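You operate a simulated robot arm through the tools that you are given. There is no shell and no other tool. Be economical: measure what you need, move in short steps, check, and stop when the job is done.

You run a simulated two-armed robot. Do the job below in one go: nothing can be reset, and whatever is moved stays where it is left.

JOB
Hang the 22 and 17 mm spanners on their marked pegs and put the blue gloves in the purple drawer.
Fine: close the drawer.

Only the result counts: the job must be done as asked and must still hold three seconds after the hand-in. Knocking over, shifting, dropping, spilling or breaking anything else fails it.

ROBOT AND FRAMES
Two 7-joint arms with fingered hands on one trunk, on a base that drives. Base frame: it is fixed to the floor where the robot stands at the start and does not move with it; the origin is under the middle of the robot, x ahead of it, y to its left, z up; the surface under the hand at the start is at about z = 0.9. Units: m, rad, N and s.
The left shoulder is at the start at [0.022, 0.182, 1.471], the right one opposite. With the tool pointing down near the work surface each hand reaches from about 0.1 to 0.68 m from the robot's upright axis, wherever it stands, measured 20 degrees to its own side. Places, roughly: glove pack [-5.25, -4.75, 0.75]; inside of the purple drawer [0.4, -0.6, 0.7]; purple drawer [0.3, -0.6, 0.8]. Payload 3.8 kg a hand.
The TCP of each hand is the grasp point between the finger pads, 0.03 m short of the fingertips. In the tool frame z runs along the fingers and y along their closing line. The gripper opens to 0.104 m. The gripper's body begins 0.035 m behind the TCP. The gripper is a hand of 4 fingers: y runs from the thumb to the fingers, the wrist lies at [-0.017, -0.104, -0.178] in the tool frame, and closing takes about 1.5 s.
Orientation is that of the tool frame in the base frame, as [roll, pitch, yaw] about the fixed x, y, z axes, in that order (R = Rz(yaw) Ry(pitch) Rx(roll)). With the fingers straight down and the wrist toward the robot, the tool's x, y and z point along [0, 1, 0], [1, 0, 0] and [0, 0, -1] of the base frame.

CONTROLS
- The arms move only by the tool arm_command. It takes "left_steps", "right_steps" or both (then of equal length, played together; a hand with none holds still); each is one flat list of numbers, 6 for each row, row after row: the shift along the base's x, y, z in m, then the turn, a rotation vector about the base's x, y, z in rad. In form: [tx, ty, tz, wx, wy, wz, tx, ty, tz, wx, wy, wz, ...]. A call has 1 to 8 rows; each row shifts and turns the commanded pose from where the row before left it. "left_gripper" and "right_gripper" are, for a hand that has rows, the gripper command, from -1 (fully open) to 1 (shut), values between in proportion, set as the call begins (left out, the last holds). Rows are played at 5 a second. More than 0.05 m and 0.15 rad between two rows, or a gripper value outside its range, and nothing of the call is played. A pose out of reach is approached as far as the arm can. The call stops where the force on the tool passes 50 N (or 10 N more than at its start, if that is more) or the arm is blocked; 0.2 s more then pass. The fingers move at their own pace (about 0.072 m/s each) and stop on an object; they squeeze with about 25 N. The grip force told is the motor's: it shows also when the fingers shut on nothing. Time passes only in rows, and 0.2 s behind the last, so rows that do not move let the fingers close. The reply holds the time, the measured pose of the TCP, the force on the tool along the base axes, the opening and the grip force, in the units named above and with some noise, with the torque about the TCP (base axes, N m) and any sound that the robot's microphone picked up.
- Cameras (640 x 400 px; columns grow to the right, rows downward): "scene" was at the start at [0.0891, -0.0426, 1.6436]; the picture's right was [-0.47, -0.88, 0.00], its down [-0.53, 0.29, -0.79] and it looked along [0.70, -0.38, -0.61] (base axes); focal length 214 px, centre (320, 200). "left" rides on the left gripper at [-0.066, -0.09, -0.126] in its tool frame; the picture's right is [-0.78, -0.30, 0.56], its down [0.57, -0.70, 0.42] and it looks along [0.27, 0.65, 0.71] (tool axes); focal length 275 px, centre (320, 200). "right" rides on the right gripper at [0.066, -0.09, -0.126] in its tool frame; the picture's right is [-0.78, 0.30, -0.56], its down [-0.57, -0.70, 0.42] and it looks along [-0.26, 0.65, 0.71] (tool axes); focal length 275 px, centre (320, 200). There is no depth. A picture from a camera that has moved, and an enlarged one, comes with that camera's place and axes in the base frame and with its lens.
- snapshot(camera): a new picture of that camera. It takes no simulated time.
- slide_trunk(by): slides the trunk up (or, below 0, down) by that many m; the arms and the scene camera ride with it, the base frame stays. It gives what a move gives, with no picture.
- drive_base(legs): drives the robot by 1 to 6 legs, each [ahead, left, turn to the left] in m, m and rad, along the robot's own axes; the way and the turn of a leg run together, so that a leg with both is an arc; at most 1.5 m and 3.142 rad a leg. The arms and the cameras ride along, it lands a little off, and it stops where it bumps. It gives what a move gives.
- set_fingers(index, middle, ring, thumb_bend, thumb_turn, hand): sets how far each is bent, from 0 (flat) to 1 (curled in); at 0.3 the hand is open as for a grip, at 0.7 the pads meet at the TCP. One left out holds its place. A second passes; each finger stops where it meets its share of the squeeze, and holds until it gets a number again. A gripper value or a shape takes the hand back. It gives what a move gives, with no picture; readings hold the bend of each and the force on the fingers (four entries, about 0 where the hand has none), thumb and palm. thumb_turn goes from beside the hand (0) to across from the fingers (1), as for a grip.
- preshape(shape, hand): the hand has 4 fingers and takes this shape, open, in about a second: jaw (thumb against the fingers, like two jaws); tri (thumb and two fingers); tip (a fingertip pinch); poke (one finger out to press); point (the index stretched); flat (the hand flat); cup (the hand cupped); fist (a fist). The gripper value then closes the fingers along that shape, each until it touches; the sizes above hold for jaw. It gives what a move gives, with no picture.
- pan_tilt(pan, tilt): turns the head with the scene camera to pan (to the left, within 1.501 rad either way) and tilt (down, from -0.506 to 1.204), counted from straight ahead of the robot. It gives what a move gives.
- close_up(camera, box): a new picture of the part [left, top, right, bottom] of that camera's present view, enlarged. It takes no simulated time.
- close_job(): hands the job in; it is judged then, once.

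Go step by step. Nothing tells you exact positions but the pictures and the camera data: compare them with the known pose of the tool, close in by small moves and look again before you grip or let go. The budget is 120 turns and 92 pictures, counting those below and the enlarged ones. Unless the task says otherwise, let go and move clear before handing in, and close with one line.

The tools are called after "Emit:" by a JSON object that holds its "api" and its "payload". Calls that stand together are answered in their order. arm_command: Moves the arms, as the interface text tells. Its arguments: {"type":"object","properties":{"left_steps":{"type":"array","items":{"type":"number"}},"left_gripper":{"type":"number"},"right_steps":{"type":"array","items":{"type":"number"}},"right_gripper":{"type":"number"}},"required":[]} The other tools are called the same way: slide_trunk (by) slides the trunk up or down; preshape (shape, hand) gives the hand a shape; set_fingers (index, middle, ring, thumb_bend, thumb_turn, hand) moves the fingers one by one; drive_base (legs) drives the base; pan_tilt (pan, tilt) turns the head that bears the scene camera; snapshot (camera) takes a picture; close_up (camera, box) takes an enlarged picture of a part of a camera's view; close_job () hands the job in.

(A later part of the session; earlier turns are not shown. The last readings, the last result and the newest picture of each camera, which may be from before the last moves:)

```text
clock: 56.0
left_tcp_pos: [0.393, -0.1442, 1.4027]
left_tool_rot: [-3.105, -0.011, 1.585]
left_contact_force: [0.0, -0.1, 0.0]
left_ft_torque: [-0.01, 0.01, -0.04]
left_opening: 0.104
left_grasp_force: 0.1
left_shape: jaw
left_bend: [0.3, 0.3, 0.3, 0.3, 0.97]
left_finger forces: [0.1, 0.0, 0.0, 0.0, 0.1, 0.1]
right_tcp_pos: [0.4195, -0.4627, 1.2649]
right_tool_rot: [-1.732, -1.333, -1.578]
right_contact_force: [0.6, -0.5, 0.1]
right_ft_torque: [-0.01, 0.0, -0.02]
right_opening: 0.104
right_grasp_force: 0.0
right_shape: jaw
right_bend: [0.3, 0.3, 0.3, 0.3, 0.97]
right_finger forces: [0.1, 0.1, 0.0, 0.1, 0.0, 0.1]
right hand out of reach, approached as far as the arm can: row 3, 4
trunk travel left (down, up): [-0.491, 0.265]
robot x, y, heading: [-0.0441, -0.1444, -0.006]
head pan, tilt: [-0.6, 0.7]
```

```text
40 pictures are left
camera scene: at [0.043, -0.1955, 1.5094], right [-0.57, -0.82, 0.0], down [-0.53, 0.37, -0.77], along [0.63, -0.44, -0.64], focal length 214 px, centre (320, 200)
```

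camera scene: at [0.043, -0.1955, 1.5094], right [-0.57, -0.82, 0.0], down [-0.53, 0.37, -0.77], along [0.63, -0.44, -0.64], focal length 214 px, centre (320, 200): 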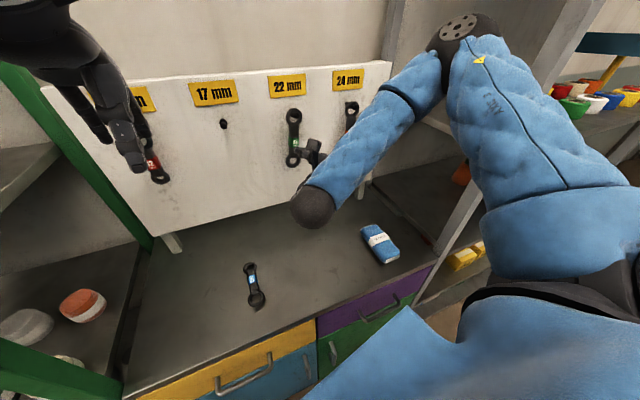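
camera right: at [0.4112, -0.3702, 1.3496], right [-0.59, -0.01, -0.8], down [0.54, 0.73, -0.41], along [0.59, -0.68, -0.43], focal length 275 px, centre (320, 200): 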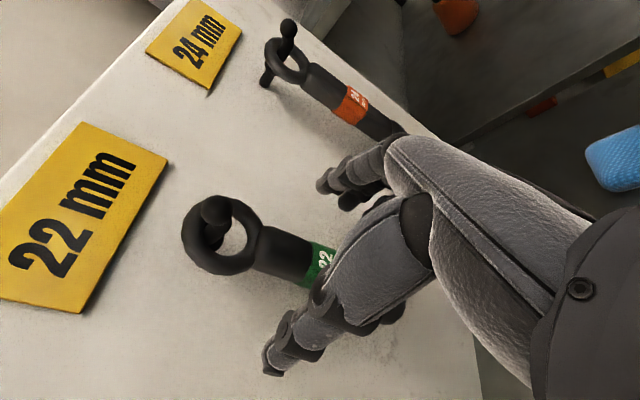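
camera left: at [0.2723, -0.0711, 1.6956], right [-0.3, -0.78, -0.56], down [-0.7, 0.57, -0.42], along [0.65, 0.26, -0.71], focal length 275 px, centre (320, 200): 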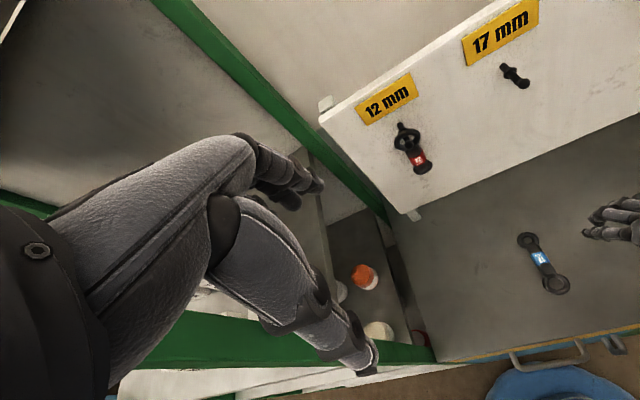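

22 hangs well. Now I unwind the right hand and tuck the left arm back so the base can shift left for the 17 spanner.

Emit:
{"api": "arm_command", "payload": {"right_steps": [-0.01, 0, 0.01, -0.1, 0.075, 0.05, -0.01, 0, 0.01, -0.1, 0.075, 0.05, -0.01, 0, 0.01, -0.1, 0.075, 0.05, -0.01, 0, 0, -0.1, 0.075, 0.05, 0, 0, 0, -0.0706, 0.0999, 0.0866, 0, 0, 0, -0.0706, 0.0999, 0.0866, 0, 0, 0, -0.0706, 0.0999, 0.0866, 0, 0, 0, -0.0706, 0.0999, 0.0866], "left_steps": [-0.03, 0, 0, 0, 0, 0, -0.03, 0, 0, 0, 0, 0, -0.03, 0, 0, 0, 0, 0, -0.03, 0, 0, 0, 0, 0, -0.03, 0, 0, 0, 0, 0, -0.03, 0, 0, 0, 0, 0, -0.02, 0, 0, 0, 0, 0, 0, 0, 0, 0, 0, 0]}}

Emit:
{"api": "arm_command", "payload": {"right_steps": [0, 0, 0, -0.0706, 0.0999, 0.0866, 0, 0, 0, -0.0706, 0.0999, 0.0866, 0, 0, 0, -0.0706, 0.0999, 0.0866, 0, 0, 0, -0.0706, 0.0999, 0.0866, 0, 0, 0, -0.0706, 0.0999, 0.0866, 0, 0, 0, -0.0706, 0.0999, 0.0866, 0, 0, 0, -0.0706, 0.0999, 0.0866]}}

Emit:
{"api": "snapshot", "payload": {"camera": "scene"}}

```text
clock: 57.8
left_tcp_pos: [0.2053, -0.145, 1.4016]
left_tool_rot: [-3.089, 0.004, 1.615]
left_contact_force: [0.7, -0.5, -0.8]
left_ft_torque: [0.01, -0.01, 0.04]
left_opening: 0.1043
left_grasp_force: 0.0
left_shape: jaw
left_bend: [0.3, 0.3, 0.3, 0.3, 0.97]
left_finger forces: [0.0, 0.0, 0.0, 0.0, 0.0, 0.1]
right_tcp_pos: [0.4187, -0.4589, 1.289]
right_tool_rot: [2.649, -0.727, 0.853]
right_contact_force: [-0.5, 0.2, 0.5]
right_ft_torque: [0.0, -0.02, -0.01]
right_opening: 0.1038
right_grasp_force: 0.1
right_shape: jaw
right_bend: [0.3, 0.3, 0.3, 0.3, 0.97]
right_finger forces: [0.0, 0.0, 0.0, 0.0, 0.0, 0.0]
right hand out of reach, approached as far as the arm can: row 3, 4, 5, 6
trunk travel left (down, up): [-0.491, 0.265]
robot x, y, heading: [-0.0447, -0.1471, -0.005]
head pan, tilt: [-0.6, 0.7]
```

```text
clock: 59.4
left_tcp_pos: [0.2035, -0.1434, 1.4025]
left_tool_rot: [-3.088, 0.006, 1.609]
left_contact_force: [0.8, 0.2, -1.2]
left_ft_torque: [0.02, 0.03, 0.0]
left_opening: 0.1037
left_grasp_force: 0.1
left_shape: jaw
left_bend: [0.3, 0.3, 0.3, 0.3, 0.97]
left_finger forces: [0.1, 0.1, 0.0, 0.1, 0.1, 0.1]
right_tcp_pos: [0.419, -0.4576, 1.2904]
right_tool_rot: [3.057, 0.027, 1.346]
right_contact_force: [-0.2, -1.0, 0.2]
right_ft_torque: [-0.04, 0.0, 0.02]
right_opening: 0.1037
right_grasp_force: 0.1
right_shape: jaw
right_bend: [0.3, 0.3, 0.3, 0.3, 0.97]
right_finger forces: [0.1, 0.0, 0.0, 0.0, 0.0, 0.0]
trunk travel left (down, up): [-0.491, 0.265]
robot x, y, heading: [-0.0462, -0.1474, -0.008]
head pan, tilt: [-0.6, 0.7]
```

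```text
39 pictures are left
camera scene: at [0.0461, -0.1941, 1.5043], right [-0.57, -0.82, 0.0], down [-0.57, 0.39, -0.73], along [0.6, -0.41, -0.69], focal length 214 px, centre (320, 200)
```

scene: 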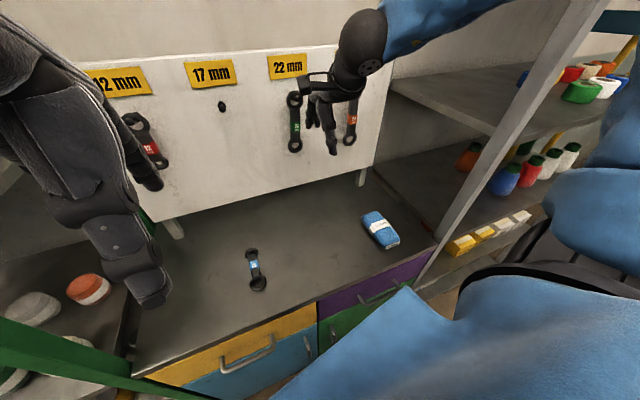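

I pull the right hand back from the board, then shift the base left.

Emit:
{"api": "arm_command", "payload": {"right_steps": [-0.03, 0.01, -0.02, 0.04, 0, 0.1, -0.03, 0.01, -0.02, 0.04, 0, 0.1, -0.02, 0.01, -0.02, 0, 0, 0.1]}}

Emit:
{"api": "drive_base", "payload": {"legs": [[0, 0.165, 0], [0.03, 0, 0]]}}

Emit:
{"api": "snapshot", "payload": {"camera": "scene"}}

```text
clock: 60.1
left_tcp_pos: [0.2026, -0.1445, 1.4017]
left_tool_rot: [-3.089, 0.005, 1.608]
left_contact_force: [-0.6, -0.1, 0.4]
left_ft_torque: [-0.03, 0.02, -0.02]
left_opening: 0.1035
left_grasp_force: 0.1
left_shape: jaw
left_bend: [0.3, 0.3, 0.3, 0.3, 0.97]
left_finger forces: [0.0, 0.1, 0.0, 0.0, 0.0, 0.0]
right_tcp_pos: [0.34, -0.4282, 1.2318]
right_tool_rot: [3.063, -0.05, 1.648]
right_contact_force: [-0.6, 0.5, 0.1]
right_ft_torque: [0.0, -0.02, 0.01]
right_opening: 0.1036
right_grasp_force: 0.0
right_shape: jaw
right_bend: [0.3, 0.3, 0.3, 0.3, 0.97]
right_finger forces: [0.0, 0.0, 0.1, 0.0, 0.0, 0.0]
trunk travel left (down, up): [-0.491, 0.265]
robot x, y, heading: [-0.0443, -0.1458, -0.003]
head pan, tilt: [-0.6, 0.7]
```

```text
clock: 62.0
left_tcp_pos: [0.2304, 0.0207, 1.4041]
left_tool_rot: [-3.094, 0.007, 1.605]
left_contact_force: [0.8, 0.1, -0.6]
left_ft_torque: [0.02, 0.04, -0.01]
left_opening: 0.104
left_grasp_force: 0.1
left_shape: jaw
left_bend: [0.3, 0.3, 0.3, 0.3, 0.97]
left_finger forces: [0.1, 0.1, 0.0, 0.0, 0.0, 0.0]
right_tcp_pos: [0.3702, -0.2626, 1.2311]
right_tool_rot: [3.064, -0.05, 1.645]
right_contact_force: [-0.3, -0.3, -0.5]
right_ft_torque: [-0.01, -0.03, -0.01]
right_opening: 0.1037
right_grasp_force: 0.1
right_shape: jaw
right_bend: [0.3, 0.3, 0.3, 0.3, 0.97]
right_finger forces: [0.1, 0.1, 0.1, 0.1, 0.1, 0.0]
trunk travel left (down, up): [-0.491, 0.265]
robot x, y, heading: [-0.0136, 0.0193, -0.004]
head pan, tilt: [-0.6, 0.7]
```

```text
38 pictures are left
camera scene: at [0.0752, -0.029, 1.5034], right [-0.56, -0.83, 0.0], down [-0.57, 0.39, -0.72], along [0.59, -0.4, -0.7], focal length 214 px, centre (320, 200)
```

scene: 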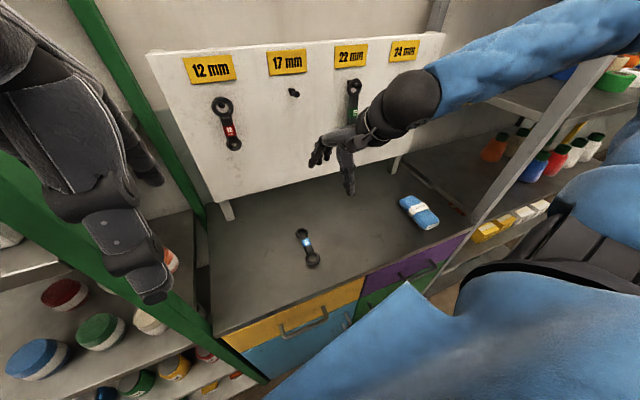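

Now yaw and lower toward the 17 spanner at (0.43,-0.218), correcting a small tilt.

Emit:
{"api": "arm_command", "payload": {"right_steps": [0.01, 0.007, -0.02, -0.02, 0.025, 0.12, 0.01, 0.007, -0.02, -0.02, 0.025, 0.12, 0.01, 0.007, -0.02, -0.015, 0.024, 0.12, 0.01, 0.007, -0.02, 0, 0, 0.12, 0.01, 0.007, -0.02, 0, 0, 0.12, 0.01, 0.007, -0.02, 0, 0, 0.12, 0, 0, -0.02, 0, 0, 0.1]}}

Emit:
{"api": "snapshot", "payload": {"camera": "scene"}}

Emit:
{"api": "snapshot", "payload": {"camera": "right"}}

```text
clock: 63.6
left_tcp_pos: [0.2333, 0.0196, 1.4041]
left_tool_rot: [-3.088, 0.008, 1.611]
left_contact_force: [0.2, -0.5, -0.1]
left_ft_torque: [0.0, 0.0, 0.01]
left_opening: 0.1038
left_grasp_force: 0.1
left_shape: jaw
left_bend: [0.3, 0.3, 0.3, 0.3, 0.97]
left_finger forces: [0.1, 0.1, 0.1, 0.0, 0.1, 0.1]
right_tcp_pos: [0.4224, -0.209, 1.0868]
right_tool_rot: [-3.133, -0.001, 2.447]
right_contact_force: [0.5, 0.3, 0.2]
right_ft_torque: [0.0, -0.02, 0.03]
right_opening: 0.1036
right_grasp_force: 0.1
right_shape: jaw
right_bend: [0.3, 0.3, 0.3, 0.3, 0.97]
right_finger forces: [0.0, 0.1, 0.1, 0.0, 0.0, 0.1]
right hand out of reach, approached as far as the arm can: row 7
trunk travel left (down, up): [-0.491, 0.265]
robot x, y, heading: [-0.0143, 0.0214, -0.001]
head pan, tilt: [-0.6, 0.7]
```

```text
37 pictures are left
camera scene: at [0.0763, -0.0295, 1.5049], right [-0.57, -0.82, 0.0], down [-0.56, 0.39, -0.73], along [0.6, -0.42, -0.68], focal length 214 px, centre (320, 200)
```

scene: 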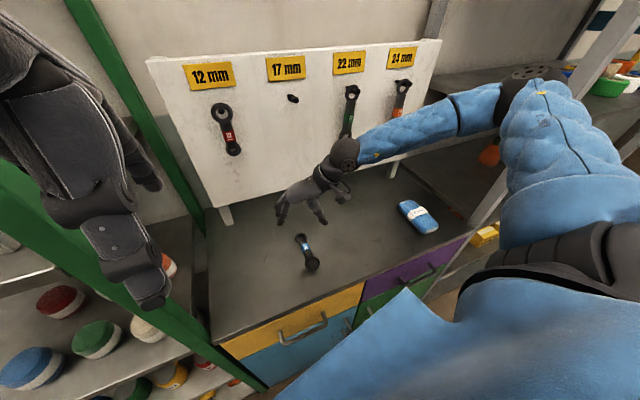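

```text
36 pictures are left
camera right: at [0.3138, -0.2337, 1.2132], right [0.79, -0.27, 0.55], down [-0.01, -0.91, -0.42], along [0.61, 0.33, -0.72], focal length 275 px, centre (320, 200)
```

right: 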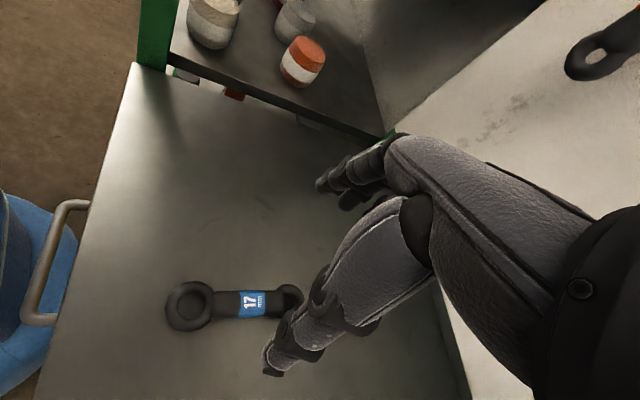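

17's centre is at about (0.428,-0.214). I lower with the trunk, then fine-position.

Emit:
{"api": "slide_trunk", "payload": {"by": -0.1}}

Emit:
{"api": "arm_command", "payload": {"right_steps": [0.003, -0.003, -0.01, 0, 0, 0.07, 0.003, -0.002, -0.01, 0, 0, 0.07, 0, 0, -0.01, 0, 0, 0.05]}}

Emit:
{"api": "snapshot", "payload": {"camera": "right"}}

```text
clock: 65.0
left_tcp_pos: [0.2445, 0.022, 1.3069]
left_tool_rot: [-3.071, 0.027, 1.654]
left_contact_force: [0.2, 0.5, 0.9]
left_ft_torque: [-0.02, 0.0, -0.01]
left_opening: 0.1035
left_grasp_force: 0.2
left_shape: jaw
left_bend: [0.3, 0.3, 0.3, 0.3, 0.97]
left_finger forces: [0.0, 0.1, 0.1, 0.0, 0.0, 0.1]
right_tcp_pos: [0.4215, -0.2089, 0.9868]
right_tool_rot: [-3.134, -0.018, 2.462]
right_contact_force: [0.5, 1.5, 0.8]
right_ft_torque: [0.02, 0.01, 0.03]
right_opening: 0.104
right_grasp_force: 0.0
right_shape: jaw
right_bend: [0.3, 0.3, 0.3, 0.3, 0.97]
right_finger forces: [0.0, 0.1, 0.0, 0.0, 0.1, 0.0]
trunk travel left (down, up): [-0.391, 0.365]
robot x, y, heading: [-0.0129, 0.0232, -0.003]
head pan, tilt: [-0.6, 0.7]
```

```text
clock: 65.8
left_tcp_pos: [0.2444, 0.0239, 1.3077]
left_tool_rot: [-3.073, 0.03, 1.649]
left_contact_force: [-0.3, -0.4, -0.3]
left_ft_torque: [-0.01, 0.0, 0.02]
left_opening: 0.1039
left_grasp_force: 0.0
left_shape: jaw
left_bend: [0.3, 0.3, 0.3, 0.3, 0.97]
left_finger forces: [0.1, 0.0, 0.0, 0.0, 0.1, 0.0]
right_tcp_pos: [0.4389, -0.2051, 0.9664]
right_tool_rot: [3.107, 0.026, 2.557]
right_contact_force: [-0.2, 0.6, -0.9]
right_ft_torque: [0.0, 0.0, 0.01]
right_opening: 0.1039
right_grasp_force: 0.2
right_shape: jaw
right_bend: [0.3, 0.3, 0.3, 0.3, 0.97]
right_finger forces: [0.1, 0.0, 0.0, 0.0, 0.0, 0.1]
right hand out of reach, approached as far as the arm can: row 1, 2
trunk travel left (down, up): [-0.391, 0.365]
robot x, y, heading: [-0.0165, 0.0189, -0.001]
head pan, tilt: [-0.6, 0.7]
```

```text
35 pictures are left
camera right: at [0.3287, -0.2454, 1.0855], right [0.79, -0.19, 0.59], down [0.11, -0.89, -0.43], along [0.61, 0.4, -0.68], focal length 275 px, centre (320, 200)
```

right: 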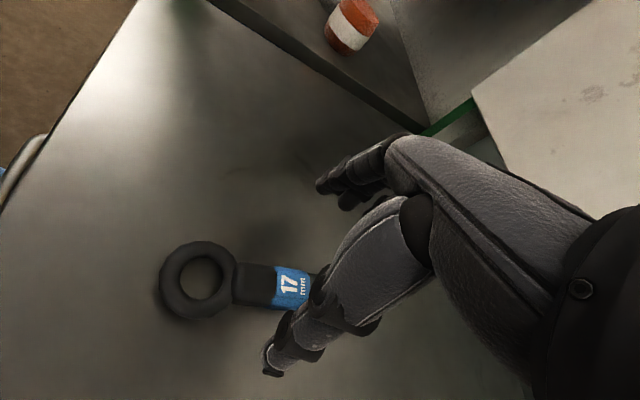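

Shift 1 cm back and right, and lower the last 3 cm with the trunk.

Emit:
{"api": "arm_command", "payload": {"right_steps": [-0.009, -0.009, 0, 0, 0, 0, 0, 0, 0, 0, 0, 0]}}

Emit:
{"api": "slide_trunk", "payload": {"by": -0.032}}

Emit:
{"api": "snapshot", "payload": {"camera": "right"}}

```text
clock: 66.3
left_tcp_pos: [0.2439, 0.0243, 1.3079]
left_tool_rot: [-3.075, 0.03, 1.647]
left_contact_force: [-0.3, 0.7, 0.7]
left_ft_torque: [0.03, 0.03, 0.01]
left_opening: 0.1039
left_grasp_force: 0.0
left_shape: jaw
left_bend: [0.3, 0.3, 0.3, 0.3, 0.97]
left_finger forces: [0.0, 0.0, 0.1, 0.0, 0.1, 0.1]
right_tcp_pos: [0.4309, -0.2145, 0.9656]
right_tool_rot: [3.107, 0.029, 2.556]
right_contact_force: [-0.2, 0.7, 0.0]
right_ft_torque: [0.02, 0.03, -0.02]
right_opening: 0.104
right_grasp_force: 0.1
right_shape: jaw
right_bend: [0.3, 0.3, 0.3, 0.3, 0.97]
right_finger forces: [0.0, 0.0, 0.1, 0.1, 0.0, 0.1]
trunk travel left (down, up): [-0.391, 0.365]
robot x, y, heading: [-0.0152, 0.0159, -0.001]
head pan, tilt: [-0.6, 0.7]
```

```text
clock: 67.1
left_tcp_pos: [0.2471, 0.0231, 1.2775]
left_tool_rot: [-3.07, 0.037, 1.66]
left_contact_force: [0.0, 0.3, -1.1]
left_ft_torque: [-0.02, -0.03, 0.01]
left_opening: 0.1041
left_grasp_force: 0.0
left_shape: jaw
left_bend: [0.3, 0.3, 0.3, 0.3, 0.97]
left_finger forces: [0.0, 0.0, 0.1, 0.0, 0.1, 0.0]
right_tcp_pos: [0.4288, -0.2133, 0.9341]
right_tool_rot: [3.105, 0.029, 2.556]
right_contact_force: [0.2, -0.9, -0.4]
right_ft_torque: [-0.03, -0.03, 0.0]
right_opening: 0.1036
right_grasp_force: 0.1
right_shape: jaw
right_bend: [0.3, 0.3, 0.3, 0.3, 0.97]
right_finger forces: [0.0, 0.1, 0.0, 0.0, 0.0, 0.0]
trunk travel left (down, up): [-0.359, 0.397]
robot x, y, heading: [-0.0141, 0.0207, -0.002]
head pan, tilt: [-0.6, 0.7]
```

```text
34 pictures are left
camera right: at [0.3183, -0.2542, 1.054], right [0.79, -0.19, 0.59], down [0.11, -0.89, -0.43], along [0.61, 0.4, -0.68], focal length 275 px, centre (320, 200)
```

right: 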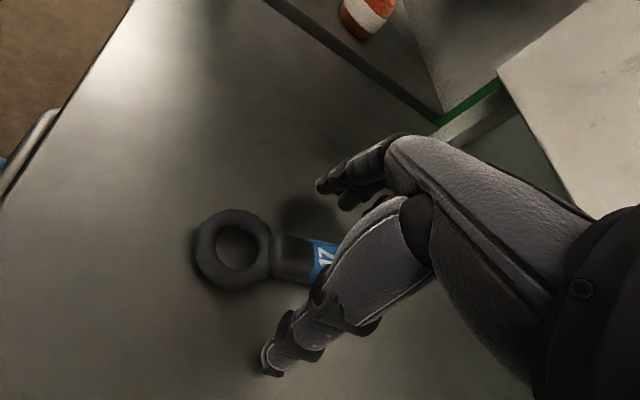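

In position; close on the 17 shaft and lift with the trunk.

Emit:
{"api": "arm_command", "payload": {"right_steps": [0, 0, 0, 0, 0, 0, 0, 0, 0, 0, 0, 0, 0, 0, 0, 0, 0, 0, 0, 0, 0, 0, 0, 0, 0, 0, 0, 0, 0, 0, 0, 0, 0, 0, 0, 0, 0, 0, 0, 0, 0, 0, 0, 0, 0, 0, 0, 0], "right_gripper": 1}}

Emit:
{"api": "slide_trunk", "payload": {"by": 0.164}}

Emit:
{"api": "snapshot", "payload": {"camera": "right"}}

```text
clock: 68.9
left_tcp_pos: [0.2459, 0.0211, 1.28]
left_tool_rot: [-3.07, 0.036, 1.651]
left_contact_force: [19.0, 7.2, 3.5]
left_ft_torque: [-0.79, 2.37, -0.9]
left_opening: 0.1038
left_grasp_force: 0.1
left_shape: jaw
left_bend: [0.3, 0.3, 0.3, 0.3, 0.97]
left_finger forces: [0.1, 0.0, 0.0, 0.0, 0.0, 0.1]
right_tcp_pos: [0.4299, -0.2157, 0.9328]
right_tool_rot: [3.107, 0.027, 2.555]
right_contact_force: [0.0, -0.6, 0.7]
right_ft_torque: [0.01, 0.01, 0.01]
right_opening: 0.022
right_grasp_force: 24.8
right_shape: jaw
right_bend: [0.71, 0.63, 0.58, 0.73, 1.0]
right_finger forces: [13.5, 5.7, 2.4, 0.1, 21.9, 0.1]
trunk travel left (down, up): [-0.359, 0.397]
robot x, y, heading: [-0.0218, 0.0191, -0.003]
head pan, tilt: [-0.6, 0.7]
```

```text
clock: 70.8
left_tcp_pos: [0.2324, 0.0219, 1.4347]
left_tool_rot: [-3.092, 0.004, 1.607]
left_contact_force: [0.1, -0.6, 0.4]
left_ft_torque: [0.0, -0.02, 0.0]
left_opening: 0.104
left_grasp_force: 0.1
left_shape: jaw
left_bend: [0.3, 0.3, 0.3, 0.3, 0.97]
left_finger forces: [0.0, 0.0, 0.1, 0.0, 0.0, 0.0]
right_tcp_pos: [0.43, -0.214, 1.097]
right_tool_rot: [3.107, 0.027, 2.557]
right_contact_force: [-0.7, -0.8, -2.1]
right_ft_torque: [-0.01, 0.02, 0.0]
right_opening: 0.0221
right_grasp_force: 25.4
right_shape: jaw
right_bend: [0.71, 0.63, 0.59, 0.73, 1.0]
right_finger forces: [13.7, 5.6, 2.6, 0.0, 21.9, 0.0]
trunk travel left (down, up): [-0.523, 0.233]
robot x, y, heading: [-0.0198, 0.0202, -0.008]
head pan, tilt: [-0.6, 0.7]
```

```text
33 pictures are left
camera right: at [0.3192, -0.2544, 1.2171], right [0.79, -0.19, 0.59], down [0.11, -0.89, -0.43], along [0.61, 0.4, -0.68], focal length 275 px, centre (320, 200)
```

right: 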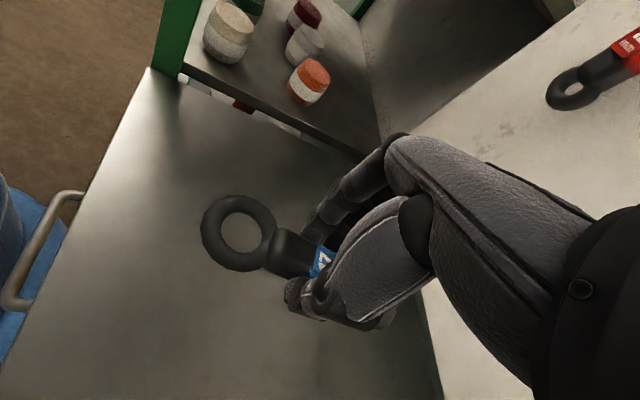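

17 is held. I unwind the yaw while drawing back, nudging the left hand forward off my own body.

Emit:
{"api": "arm_command", "payload": {"right_steps": [-0.005, -0.005, 0.005, 0, 0, -0.145, -0.005, -0.005, 0.005, 0, 0, -0.145, -0.005, -0.005, 0.005, 0, 0, -0.145, -0.005, -0.005, 0.005, 0, 0, -0.145, -0.005, -0.005, 0, 0, 0, -0.145, 0, -0.005, 0, 0, 0, -0.145, 0, -0.005, 0, 0, 0, -0.145, 0, 0, 0, 0, 0, -0.14], "left_steps": [0.01, 0, 0, 0, 0, 0, 0.01, 0, 0, 0, 0, 0, 0.01, 0, 0, 0, 0, 0, 0, 0, 0, 0, 0, 0, 0, 0, 0, 0, 0, 0, 0, 0, 0, 0, 0, 0, 0, 0, 0, 0, 0, 0, 0, 0, 0, 0, 0, 0]}}

Emit:
{"api": "arm_command", "payload": {"right_steps": [-0.005, 0, 0.01, 0.0706, -0.0999, -0.0866, -0.005, 0, 0.01, 0.0706, -0.0999, -0.0866, -0.005, 0, 0.01, 0.0706, -0.0999, -0.0866, -0.005, 0, 0.01, 0.0706, -0.0999, -0.0866, -0.005, 0, 0, 0.0706, -0.0999, -0.0866, -0.005, 0, 0, 0.0706, -0.0999, -0.0866, 0, 0, 0, 0.0706, -0.0999, -0.0866]}}

Emit:
{"api": "arm_command", "payload": {"right_steps": [-0.01, 0, 0.03, 0.0706, -0.0999, -0.0866, -0.01, 0, 0.03, 0.0706, -0.0999, -0.0866, -0.01, 0, 0.03, 0.0706, -0.0999, -0.0866, 0, 0, 0.03, 0.0706, -0.0999, -0.0866]}}

Emit:
{"api": "snapshot", "payload": {"camera": "scene"}}

```text
clock: 72.6
left_tcp_pos: [0.2619, 0.0225, 1.4356]
left_tool_rot: [-3.092, 0.007, 1.606]
left_contact_force: [0.6, 1.0, 0.4]
left_ft_torque: [0.0, 0.01, -0.01]
left_opening: 0.1038
left_grasp_force: 0.0
left_shape: jaw
left_bend: [0.3, 0.3, 0.3, 0.3, 0.97]
left_finger forces: [0.0, 0.0, 0.0, 0.1, 0.0, 0.0]
right_tcp_pos: [0.4039, -0.2494, 1.1169]
right_tool_rot: [3.105, 0.029, 1.398]
right_contact_force: [1.4, -0.6, -2.2]
right_ft_torque: [-0.02, 0.02, 0.0]
right_opening: 0.0217
right_grasp_force: 24.7
right_shape: jaw
right_bend: [0.71, 0.63, 0.72, 0.73, 1.0]
right_finger forces: [13.6, 5.5, 2.6, 0.0, 21.9, 0.0]
trunk travel left (down, up): [-0.523, 0.233]
robot x, y, heading: [-0.0168, 0.0208, -0.003]
head pan, tilt: [-0.6, 0.7]
```

```text
clock: 74.2
left_tcp_pos: [0.2637, 0.0196, 1.4361]
left_tool_rot: [-3.093, 0.005, 1.606]
left_contact_force: [0.4, 0.6, -0.5]
left_ft_torque: [0.02, -0.01, -0.02]
left_opening: 0.1041
left_grasp_force: 0.0
left_shape: jaw
left_bend: [0.3, 0.3, 0.3, 0.3, 0.97]
left_finger forces: [0.0, 0.0, 0.0, 0.1, 0.0, 0.0]
right_tcp_pos: [0.4176, -0.2234, 1.1813]
right_tool_rot: [2.66, -0.705, 0.908]
right_contact_force: [0.8, -0.2, -1.5]
right_ft_torque: [0.01, -0.01, 0.04]
right_opening: 0.0218
right_grasp_force: 25.4
right_shape: jaw
right_bend: [0.71, 0.64, 0.6, 0.73, 0.99]
right_finger forces: [13.6, 5.3, 2.6, 0.1, 22.3, 0.0]
right hand out of reach, approached as far as the arm can: row 3, 4, 5, 6, 7
trunk travel left (down, up): [-0.523, 0.233]
robot x, y, heading: [-0.016, 0.0166, -0.005]
head pan, tilt: [-0.6, 0.7]
```

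```text
clock: 75.2
left_tcp_pos: [0.2633, 0.0216, 1.4364]
left_tool_rot: [-3.093, 0.006, 1.607]
left_contact_force: [-0.2, -0.3, -0.2]
left_ft_torque: [-0.06, 0.0, -0.04]
left_opening: 0.104
left_grasp_force: 0.1
left_shape: jaw
left_bend: [0.3, 0.3, 0.3, 0.3, 0.97]
left_finger forces: [0.0, 0.0, 0.0, 0.0, 0.0, 0.0]
right_tcp_pos: [0.4456, -0.2585, 1.3049]
right_tool_rot: [2.506, -1.187, 0.691]
right_contact_force: [-0.1, -0.2, -1.3]
right_ft_torque: [-0.04, 0.03, 0.0]
right_opening: 0.0218
right_grasp_force: 25.2
right_shape: jaw
right_bend: [0.71, 0.64, 0.6, 0.73, 0.99]
right_finger forces: [13.9, 5.2, 2.7, 0.0, 22.2, 0.0]
right hand out of reach, approached as far as the arm can: row 1, 2, 3, 4
trunk travel left (down, up): [-0.523, 0.233]
robot x, y, heading: [-0.013, 0.0209, -0.001]
head pan, tilt: [-0.6, 0.7]
```

```text
32 pictures are left
camera scene: at [0.0739, -0.0301, 1.5413], right [-0.57, -0.82, 0.0], down [-0.53, 0.37, -0.76], along [0.63, -0.43, -0.64], focal length 214 px, centre (320, 200)
```

scene: 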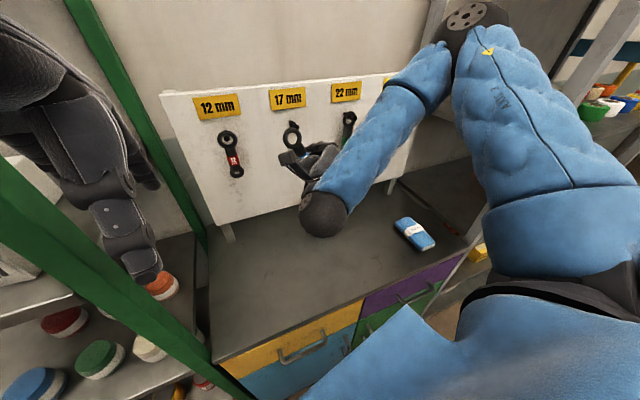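

Same pose reached. Finish the rotation to square the ring with the board.

Emit:
{"api": "arm_command", "payload": {"right_steps": [-0.005, 0, 0, 0.1, -0.075, -0.055, -0.005, 0, 0, 0.1, -0.075, -0.055, -0.005, 0, 0, 0.1, -0.075, -0.06, -0.005, 0, 0, 0.1, -0.075, -0.06, 0, 0, 0, 0.1, 0, -0.03]}}

Emit:
{"api": "snapshot", "payload": {"camera": "right"}}

Emit:
{"api": "close_up", "payload": {"camera": "scene", "box": [240, 80, 340, 142]}}

```text
clock: 76.4
left_tcp_pos: [0.2626, 0.0211, 1.4362]
left_tool_rot: [-3.093, 0.007, 1.605]
left_contact_force: [-0.5, -0.2, 0.4]
left_ft_torque: [0.03, 0.01, 0.0]
left_opening: 0.1038
left_grasp_force: 0.0
left_shape: jaw
left_bend: [0.3, 0.3, 0.3, 0.3, 0.97]
left_finger forces: [0.0, 0.0, 0.1, 0.0, 0.0, 0.1]
right_tcp_pos: [0.4484, -0.2967, 1.3215]
right_tool_rot: [-1.722, -1.285, -1.602]
right_contact_force: [-0.1, 0.3, -1.2]
right_ft_torque: [-0.04, 0.03, -0.05]
right_opening: 0.0216
right_grasp_force: 25.4
right_shape: jaw
right_bend: [0.71, 0.64, 0.6, 0.74, 0.99]
right_finger forces: [14.1, 5.4, 2.6, 0.0, 21.8, 0.1]
right hand out of reach, approached as far as the arm can: row 1, 2, 3, 4
trunk travel left (down, up): [-0.523, 0.233]
robot x, y, heading: [-0.0192, 0.0186, -0.004]
head pan, tilt: [-0.6, 0.7]
```

```text
31 pictures are left
camera right: at [0.3406, -0.2083, 1.4136], right [-0.59, 0.04, -0.8], down [0.55, 0.75, -0.37], along [0.59, -0.66, -0.47], focal length 275 px, centre (320, 200)
```

right: 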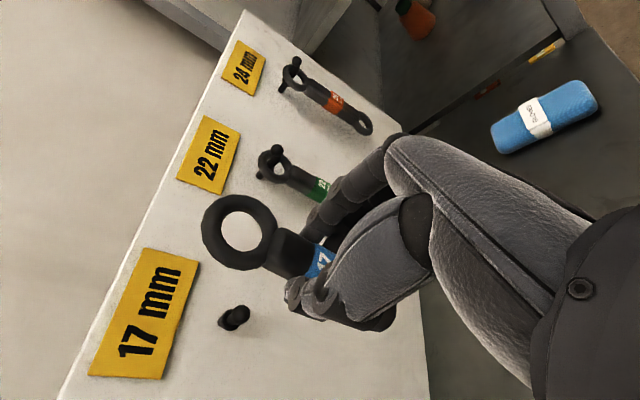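

```text
6.40 times, centred on (290, 111) of scene
camera zoom: at [0.0739, -0.0299, 1.5413], right [-0.57, -0.82, 0.0], down [-0.53, 0.37, -0.76], along [0.63, -0.43, -0.64], focal length 1373 px, centre (512, 770)
```

zoom: 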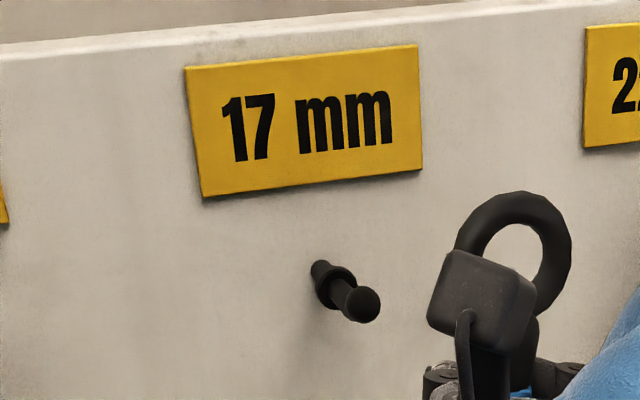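

Ring at about (0.473,-0.302,1.371); 17 peg tip triangulates to (0.532,-0.277,1.339). Align the ring in front of it.

Emit:
{"api": "arm_command", "payload": {"right_steps": [0, 0.01, -0.011, 0, 0, 0, 0, 0.01, -0.011, 0, 0, 0, 0, 0.01, -0.011, 0, 0, 0, 0.015, 0, 0, 0, 0, 0, 0.015, 0, 0, 0, 0, 0]}}

Emit:
{"api": "close_up", "payload": {"camera": "right", "box": [100, 120, 340, 270]}}

Emit:
{"api": "close_up", "payload": {"camera": "scene", "box": [240, 90, 340, 152]}}

```text
clock: 77.6
left_tcp_pos: [0.2625, 0.0217, 1.4359]
left_tool_rot: [-3.091, 0.006, 1.607]
left_contact_force: [0.7, -0.3, -0.2]
left_ft_torque: [-0.02, 0.0, -0.03]
left_opening: 0.104
left_grasp_force: 0.0
left_shape: jaw
left_bend: [0.3, 0.3, 0.3, 0.3, 0.97]
left_finger forces: [0.1, 0.0, 0.1, 0.0, 0.0, 0.0]
right_tcp_pos: [0.4898, -0.2897, 1.2933]
right_tool_rot: [-1.732, -1.286, -1.591]
right_contact_force: [0.0, 0.0, -1.3]
right_ft_torque: [-0.01, 0.05, 0.02]
right_opening: 0.0217
right_grasp_force: 25.0
right_shape: jaw
right_bend: [0.71, 0.64, 0.6, 0.74, 0.99]
right_finger forces: [14.1, 5.5, 2.6, 0.0, 21.7, 0.1]
right hand out of reach, approached as far as the arm can: row 2, 3
trunk travel left (down, up): [-0.523, 0.233]
robot x, y, heading: [-0.0169, 0.0188, -0.008]
head pan, tilt: [-0.6, 0.7]
```

```text
2.67 times, centred on (220, 195) of right
camera zoom: at [0.3807, -0.2, 1.3861], right [-0.6, 0.04, -0.8], down [0.55, 0.75, -0.37], along [0.59, -0.66, -0.47], focal length 734 px, centre (587, 213)
```

zoom: 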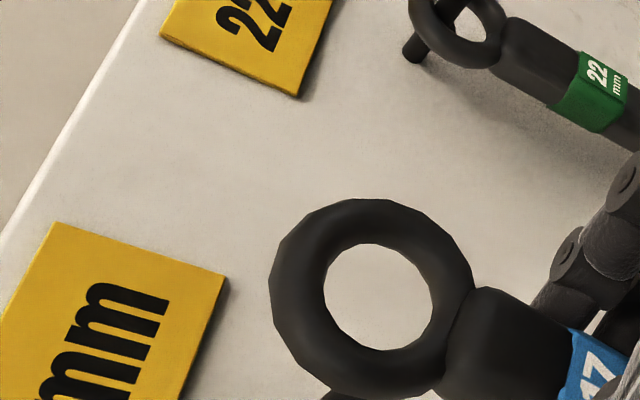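

```text
6.40 times, centred on (290, 121) of scene
camera zoom: at [0.0743, -0.0303, 1.5412], right [-0.57, -0.82, 0.0], down [-0.53, 0.37, -0.76], along [0.63, -0.43, -0.64], focal length 1373 px, centre (512, 706)
```

zoom: 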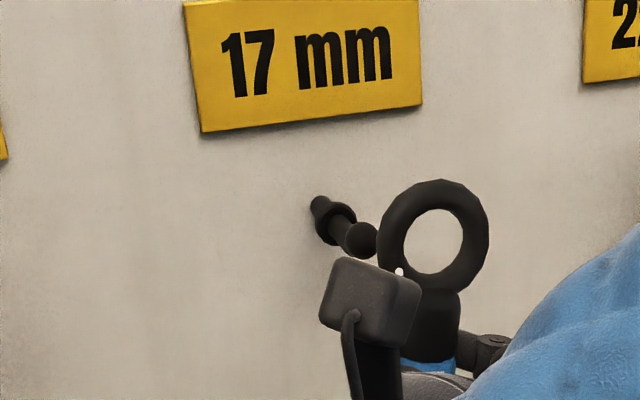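

The y-shift fell short. I back off a few mm and move left 2 cm more.

Emit:
{"api": "arm_command", "payload": {"right_steps": [-0.008, 0.005, 0, 0, 0, 0, 0, 0.007, -0.002, 0, 0, 0, 0, 0.007, -0.001, 0, 0, 0]}}

Emit:
{"api": "close_up", "payload": {"camera": "right", "box": [100, 140, 340, 290]}}

Emit:
{"api": "close_up", "payload": {"camera": "scene", "box": [240, 90, 340, 152]}}

```text
clock: 78.4
left_tcp_pos: [0.2622, 0.0216, 1.4372]
left_tool_rot: [-3.092, 0.007, 1.607]
left_contact_force: [0.5, -0.1, -0.1]
left_ft_torque: [0.05, 0.03, 0.01]
left_opening: 0.1038
left_grasp_force: 0.1
left_shape: jaw
left_bend: [0.3, 0.3, 0.3, 0.3, 0.97]
left_finger forces: [0.1, 0.0, 0.1, 0.0, 0.0, 0.0]
right_tcp_pos: [0.4827, -0.2774, 1.2919]
right_tool_rot: [-1.731, -1.286, -1.589]
right_contact_force: [0.5, -0.4, -1.5]
right_ft_torque: [0.02, 0.03, 0.01]
right_opening: 0.0219
right_grasp_force: 24.7
right_shape: jaw
right_bend: [0.71, 0.64, 0.6, 0.74, 0.99]
right_finger forces: [14.2, 5.4, 2.5, 0.1, 21.8, 0.0]
right hand out of reach, approached as far as the arm can: row 3
trunk travel left (down, up): [-0.523, 0.233]
robot x, y, heading: [-0.0172, 0.0193, -0.006]
head pan, tilt: [-0.6, 0.7]
```

```text
2.67 times, centred on (220, 215) of right
camera zoom: at [0.3755, -0.1889, 1.3851], right [-0.6, 0.04, -0.8], down [0.54, 0.75, -0.37], along [0.59, -0.66, -0.47], focal length 734 px, centre (587, 160)
```

zoom: 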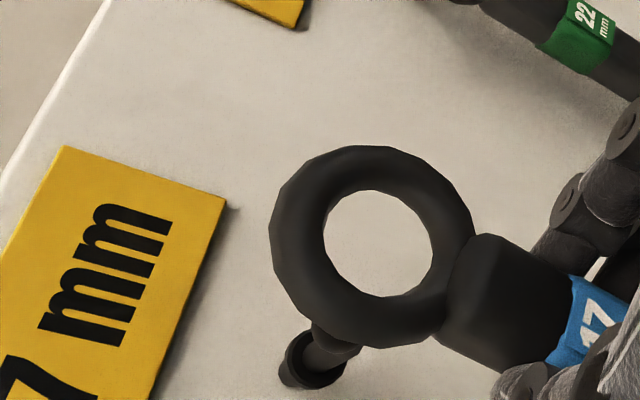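

```text
6.40 times, centred on (290, 121) of scene
camera zoom: at [0.074, -0.0302, 1.5412], right [-0.57, -0.82, 0.0], down [-0.53, 0.37, -0.76], along [0.63, -0.43, -0.64], focal length 1373 px, centre (512, 706)
```

zoom: 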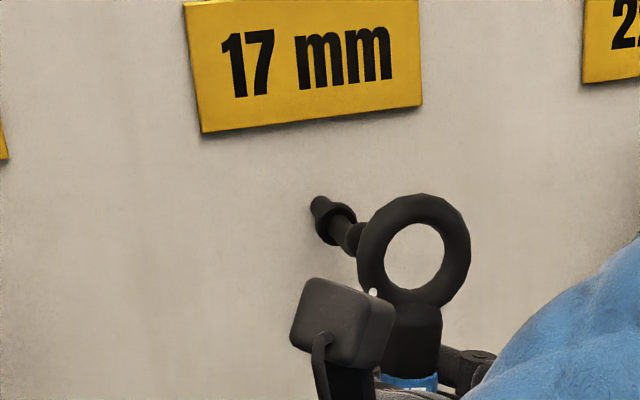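

Both views agree: the ring needs about +9 mm in y and -6.5 mm in z, with about 3 cm still to the tip.

Emit:
{"api": "arm_command", "payload": {"right_steps": [0, 0.005, -0.003, 0, 0, 0, 0.0, 0.004, -0.0035, 0, 0, 0, 0.012, -0.001, 0, 0, 0, 0]}}

Emit:
{"api": "close_up", "payload": {"camera": "right", "box": [100, 140, 340, 290]}}

Emit:
{"api": "close_up", "payload": {"camera": "scene", "box": [240, 90, 340, 152]}}

```text
clock: 79.2
left_tcp_pos: [0.2637, 0.0215, 1.4359]
left_tool_rot: [-3.092, 0.007, 1.604]
left_contact_force: [0.6, -0.7, -0.3]
left_ft_torque: [0.01, 0.02, 0.02]
left_opening: 0.1038
left_grasp_force: 0.1
left_shape: jaw
left_bend: [0.3, 0.3, 0.3, 0.3, 0.97]
left_finger forces: [0.0, 0.0, 0.0, 0.1, 0.1, 0.0]
right_tcp_pos: [0.4991, -0.2785, 1.2848]
right_tool_rot: [-1.732, -1.286, -1.591]
right_contact_force: [0.2, -0.2, -1.9]
right_ft_torque: [0.02, 0.01, -0.01]
right_opening: 0.0218
right_grasp_force: 25.4
right_shape: jaw
right_bend: [0.71, 0.64, 0.6, 0.74, 1.0]
right_finger forces: [14.1, 5.4, 2.6, 0.1, 21.7, 0.1]
right hand out of reach, approached as far as the arm can: row 1, 2
trunk travel left (down, up): [-0.523, 0.233]
robot x, y, heading: [-0.0143, 0.0196, -0.005]
head pan, tilt: [-0.6, 0.7]
```

```text
2.67 times, centred on (220, 215) of right
camera zoom: at [0.3918, -0.189, 1.3795], right [-0.6, 0.04, -0.8], down [0.55, 0.75, -0.37], along [0.59, -0.66, -0.47], focal length 734 px, centre (587, 160)
```

zoom: 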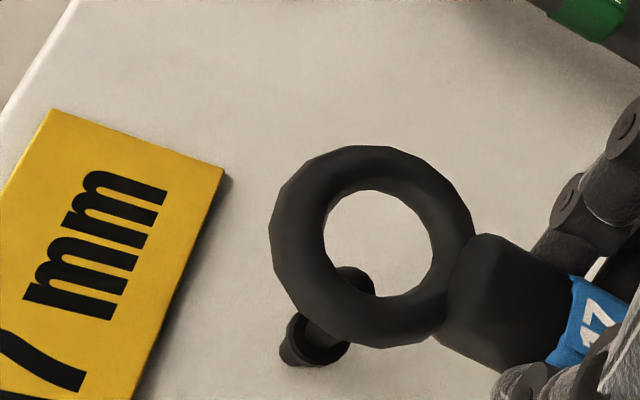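

```text
6.40 times, centred on (290, 121) of scene
camera zoom: at [0.0746, -0.0303, 1.5412], right [-0.57, -0.82, 0.0], down [-0.53, 0.37, -0.76], along [0.63, -0.43, -0.64], focal length 1373 px, centre (512, 706)
```

zoom: 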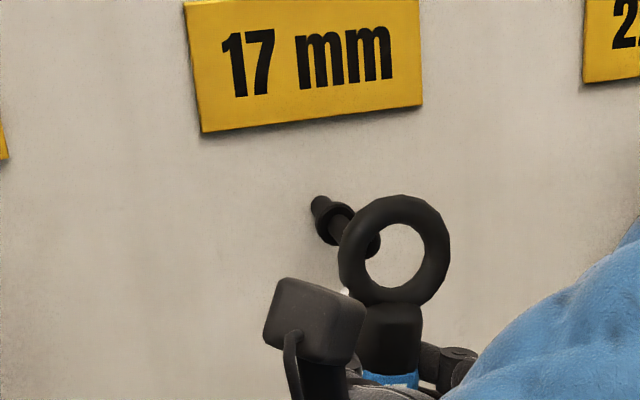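

Remaining error about +4 mm y, -3.5 mm z. Correct and advance 1 cm.

Emit:
{"api": "arm_command", "payload": {"right_steps": [-0.003, 0.006, -0.003, 0, 0, 0, 0.01, 0, -0.001, 0, 0, 0]}}

Emit:
{"api": "close_up", "payload": {"camera": "right", "box": [100, 140, 340, 290]}}

```text
clock: 79.8
left_tcp_pos: [0.2639, 0.0219, 1.4364]
left_tool_rot: [-3.09, 0.007, 1.607]
left_contact_force: [0.6, -0.1, -0.3]
left_ft_torque: [0.0, 0.03, 0.02]
left_opening: 0.1039
left_grasp_force: 0.0
left_shape: jaw
left_bend: [0.3, 0.3, 0.3, 0.3, 0.97]
left_finger forces: [0.0, 0.0, 0.0, 0.1, 0.0, 0.0]
right_tcp_pos: [0.5044, -0.2789, 1.2861]
right_tool_rot: [-1.731, -1.286, -1.592]
right_contact_force: [0.5, -0.8, -1.5]
right_ft_torque: [0.04, 0.04, -0.01]
right_opening: 0.022
right_grasp_force: 25.0
right_shape: jaw
right_bend: [0.71, 0.64, 0.6, 0.74, 1.0]
right_finger forces: [14.0, 5.4, 2.6, 0.0, 21.9, 0.0]
right hand out of reach, approached as far as the arm can: row 1
trunk travel left (down, up): [-0.523, 0.233]
robot x, y, heading: [-0.015, 0.0193, -0.001]
head pan, tilt: [-0.6, 0.7]
```

```text
2.67 times, centred on (220, 215) of right
camera zoom: at [0.3965, -0.1899, 1.3799], right [-0.6, 0.03, -0.8], down [0.55, 0.75, -0.37], along [0.59, -0.66, -0.47], focal length 734 px, centre (587, 160)
```

zoom: 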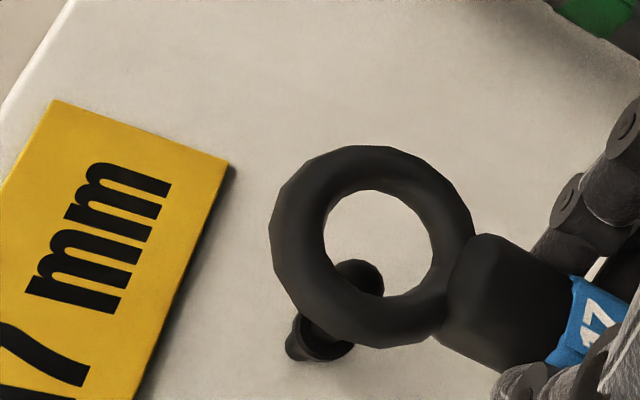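

The arm is at a limit for y, so I use a small hand roll for y and the trunk for z.

Emit:
{"api": "slide_trunk", "payload": {"by": -0.004}}

Emit:
{"api": "arm_command", "payload": {"right_steps": [0, 0.001, 0, -0.07, 0, 0, 0.008, -0.001, 0, 0, 0, 0]}}

Emit:
{"api": "close_up", "payload": {"camera": "right", "box": [100, 140, 340, 290]}}

Emit:
{"api": "close_up", "payload": {"camera": "scene", "box": [240, 90, 340, 152]}}

```text
clock: 80.3
left_tcp_pos: [0.2637, 0.0214, 1.4321]
left_tool_rot: [-3.092, 0.006, 1.606]
left_contact_force: [0.0, -0.3, 0.5]
left_ft_torque: [0.03, 0.02, 0.02]
left_opening: 0.1041
left_grasp_force: 0.1
left_shape: jaw
left_bend: [0.3, 0.3, 0.3, 0.3, 0.97]
left_finger forces: [0.1, 0.1, 0.0, 0.0, 0.1, 0.1]
right_tcp_pos: [0.5053, -0.2779, 1.2813]
right_tool_rot: [-1.732, -1.285, -1.59]
right_contact_force: [0.1, -0.1, -1.7]
right_ft_torque: [-0.02, 0.02, 0.0]
right_opening: 0.0216
right_grasp_force: 25.1
right_shape: jaw
right_bend: [0.71, 0.64, 0.6, 0.74, 1.0]
right_finger forces: [14.2, 5.3, 2.6, 0.0, 21.8, 0.0]
trunk travel left (down, up): [-0.519, 0.237]
robot x, y, heading: [-0.019, 0.0197, -0.007]
head pan, tilt: [-0.6, 0.7]
```

```text
clock: 80.9
left_tcp_pos: [0.2627, 0.0204, 1.4331]
left_tool_rot: [-3.092, 0.006, 1.605]
left_contact_force: [0.6, -0.3, 0.0]
left_ft_torque: [0.01, 0.0, 0.02]
left_opening: 0.1037
left_grasp_force: 0.1
left_shape: jaw
left_bend: [0.3, 0.3, 0.3, 0.3, 0.97]
left_finger forces: [0.0, 0.1, 0.0, 0.0, 0.0, 0.0]
right_tcp_pos: [0.5092, -0.2849, 1.2857]
right_tool_rot: [-1.731, -1.357, -1.588]
right_contact_force: [-1.0, 0.7, -1.2]
right_ft_torque: [0.0, 0.03, 0.0]
right_opening: 0.0219
right_grasp_force: 25.2
right_shape: jaw
right_bend: [0.71, 0.64, 0.6, 0.74, 1.0]
right_finger forces: [14.1, 5.2, 2.7, 0.0, 21.8, 0.0]
right hand out of reach, approached as far as the arm can: row 1
trunk travel left (down, up): [-0.519, 0.237]
robot x, y, heading: [-0.0184, 0.0174, -0.004]
head pan, tilt: [-0.6, 0.7]
```

```text
2.67 times, centred on (220, 215) of right
camera zoom: at [0.4016, -0.1891, 1.374], right [-0.6, -0.02, -0.8], down [0.54, 0.72, -0.43], along [0.59, -0.69, -0.42], focal length 734 px, centre (587, 160)
```

zoom: 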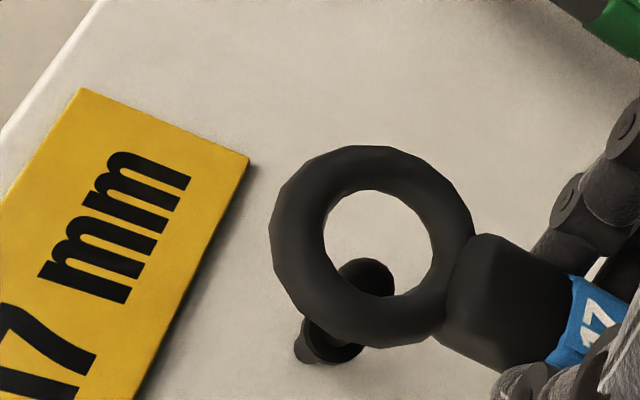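

```text
6.40 times, centred on (290, 121) of scene
camera zoom: at [0.0746, -0.0301, 1.5372], right [-0.57, -0.82, 0.0], down [-0.53, 0.37, -0.76], along [0.63, -0.43, -0.64], focal length 1373 px, centre (512, 706)
```

zoom: 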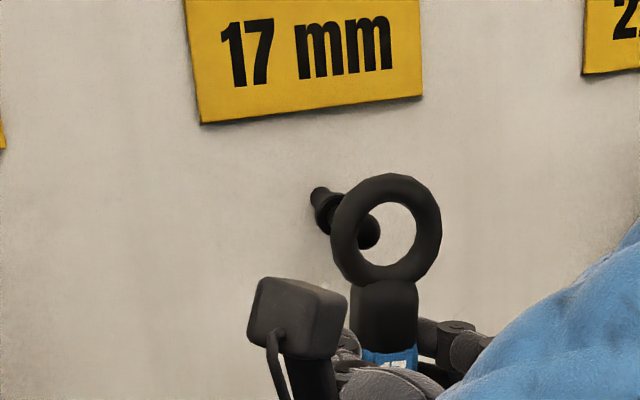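

Residual is about +5 mm y and -3.5 mm z. I use the trunk and a tiny base strafe for these.

Emit:
{"api": "slide_trunk", "payload": {"by": -0.004}}

Emit:
{"api": "drive_base", "payload": {"legs": [[0, 0.006, 0]]}}

Emit:
{"api": "close_up", "payload": {"camera": "scene", "box": [240, 90, 340, 152]}}

```text
clock: 81.5
left_tcp_pos: [0.2623, 0.0224, 1.4287]
left_tool_rot: [-3.09, 0.005, 1.607]
left_contact_force: [-0.3, 0.0, 0.4]
left_ft_torque: [0.0, 0.02, 0.02]
left_opening: 0.1039
left_grasp_force: 0.1
left_shape: jaw
left_bend: [0.3, 0.3, 0.3, 0.3, 0.97]
left_finger forces: [0.0, 0.0, 0.0, 0.0, 0.0, 0.1]
right_tcp_pos: [0.511, -0.2824, 1.2813]
right_tool_rot: [-1.732, -1.356, -1.589]
right_contact_force: [-0.2, -0.5, -1.6]
right_ft_torque: [-0.01, 0.02, -0.03]
right_opening: 0.0218
right_grasp_force: 24.9
right_shape: jaw
right_bend: [0.71, 0.64, 0.6, 0.74, 1.0]
right_finger forces: [14.1, 5.3, 2.6, 0.0, 21.8, 0.1]
trunk travel left (down, up): [-0.515, 0.241]
robot x, y, heading: [-0.0152, 0.0193, -0.002]
head pan, tilt: [-0.6, 0.7]
```

```text
clock: 82.2
left_tcp_pos: [0.264, 0.0271, 1.4277]
left_tool_rot: [-3.089, 0.005, 1.607]
left_contact_force: [-0.3, -0.1, 0.3]
left_ft_torque: [-0.02, -0.01, 0.0]
left_opening: 0.1038
left_grasp_force: 0.0
left_shape: jaw
left_bend: [0.3, 0.3, 0.3, 0.3, 0.97]
left_finger forces: [0.1, 0.0, 0.0, 0.0, 0.0, 0.0]
right_tcp_pos: [0.5098, -0.2781, 1.2821]
right_tool_rot: [-1.728, -1.353, -1.59]
right_contact_force: [0.7, 0.1, -1.0]
right_ft_torque: [-0.03, 0.05, 0.0]
right_opening: 0.0217
right_grasp_force: 25.1
right_shape: jaw
right_bend: [0.71, 0.64, 0.72, 0.74, 1.0]
right_finger forces: [14.1, 5.3, 2.7, 0.0, 21.8, 0.0]
trunk travel left (down, up): [-0.515, 0.241]
robot x, y, heading: [-0.0154, 0.0219, -0.002]
head pan, tilt: [-0.6, 0.7]
```

```text
6.40 times, centred on (290, 121) of scene
camera zoom: at [0.075, -0.0254, 1.5332], right [-0.57, -0.82, 0.0], down [-0.53, 0.37, -0.76], along [0.63, -0.43, -0.64], focal length 1373 px, centre (512, 706)
```

zoom: 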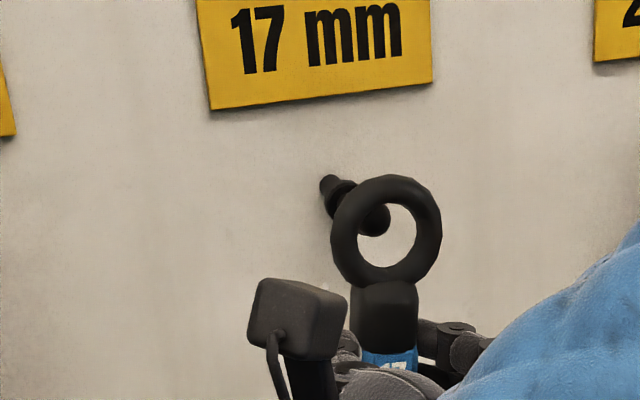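

Now the ring is aligned with the peg to about 1 mm. Advance along the peg.

Emit:
{"api": "arm_command", "payload": {"right_steps": [0.007, -0.001, 0, 0, 0, 0, 0.007, -0.001, 0, 0, 0, 0, 0.007, -0.001, 0, 0, 0, 0]}}

Emit:
{"api": "close_up", "payload": {"camera": "scene", "box": [240, 90, 340, 152]}}

```text
clock: 83.0
left_tcp_pos: [0.2623, 0.0278, 1.429]
left_tool_rot: [-3.089, 0.009, 1.605]
left_contact_force: [0.9, 0.0, 0.5]
left_ft_torque: [0.02, 0.01, 0.01]
left_opening: 0.1039
left_grasp_force: 0.1
left_shape: jaw
left_bend: [0.3, 0.3, 0.3, 0.3, 0.97]
left_finger forces: [0.0, 0.0, 0.1, 0.1, 0.0, 0.1]
right_tcp_pos: [0.5289, -0.2823, 1.2844]
right_tool_rot: [-1.742, -1.356, -1.577]
right_contact_force: [0.6, 0.7, -1.4]
right_ft_torque: [-0.02, 0.04, 0.0]
right_opening: 0.0219
right_grasp_force: 25.0
right_shape: jaw
right_bend: [0.71, 0.64, 0.72, 0.74, 1.0]
right_finger forces: [14.1, 5.4, 2.6, 0.0, 21.8, 0.0]
right hand out of reach, approached as far as the arm can: row 3
trunk travel left (down, up): [-0.515, 0.241]
robot x, y, heading: [-0.02, 0.0245, -0.006]
head pan, tilt: [-0.6, 0.7]
```

```text
6.40 times, centred on (290, 121) of scene
camera zoom: at [0.0751, -0.0242, 1.5332], right [-0.57, -0.82, 0.0], down [-0.53, 0.37, -0.76], along [0.63, -0.43, -0.64], focal length 1373 px, centre (512, 706)
```

zoom: 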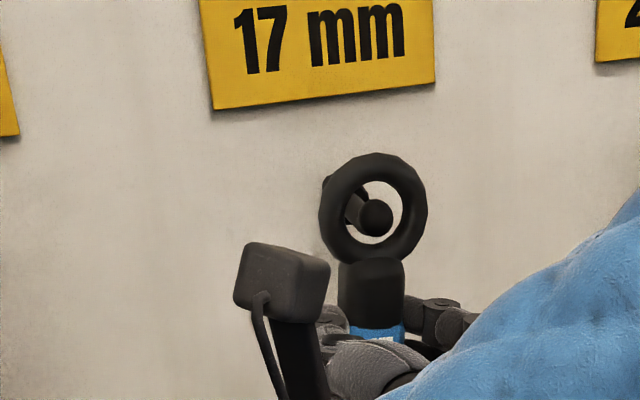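

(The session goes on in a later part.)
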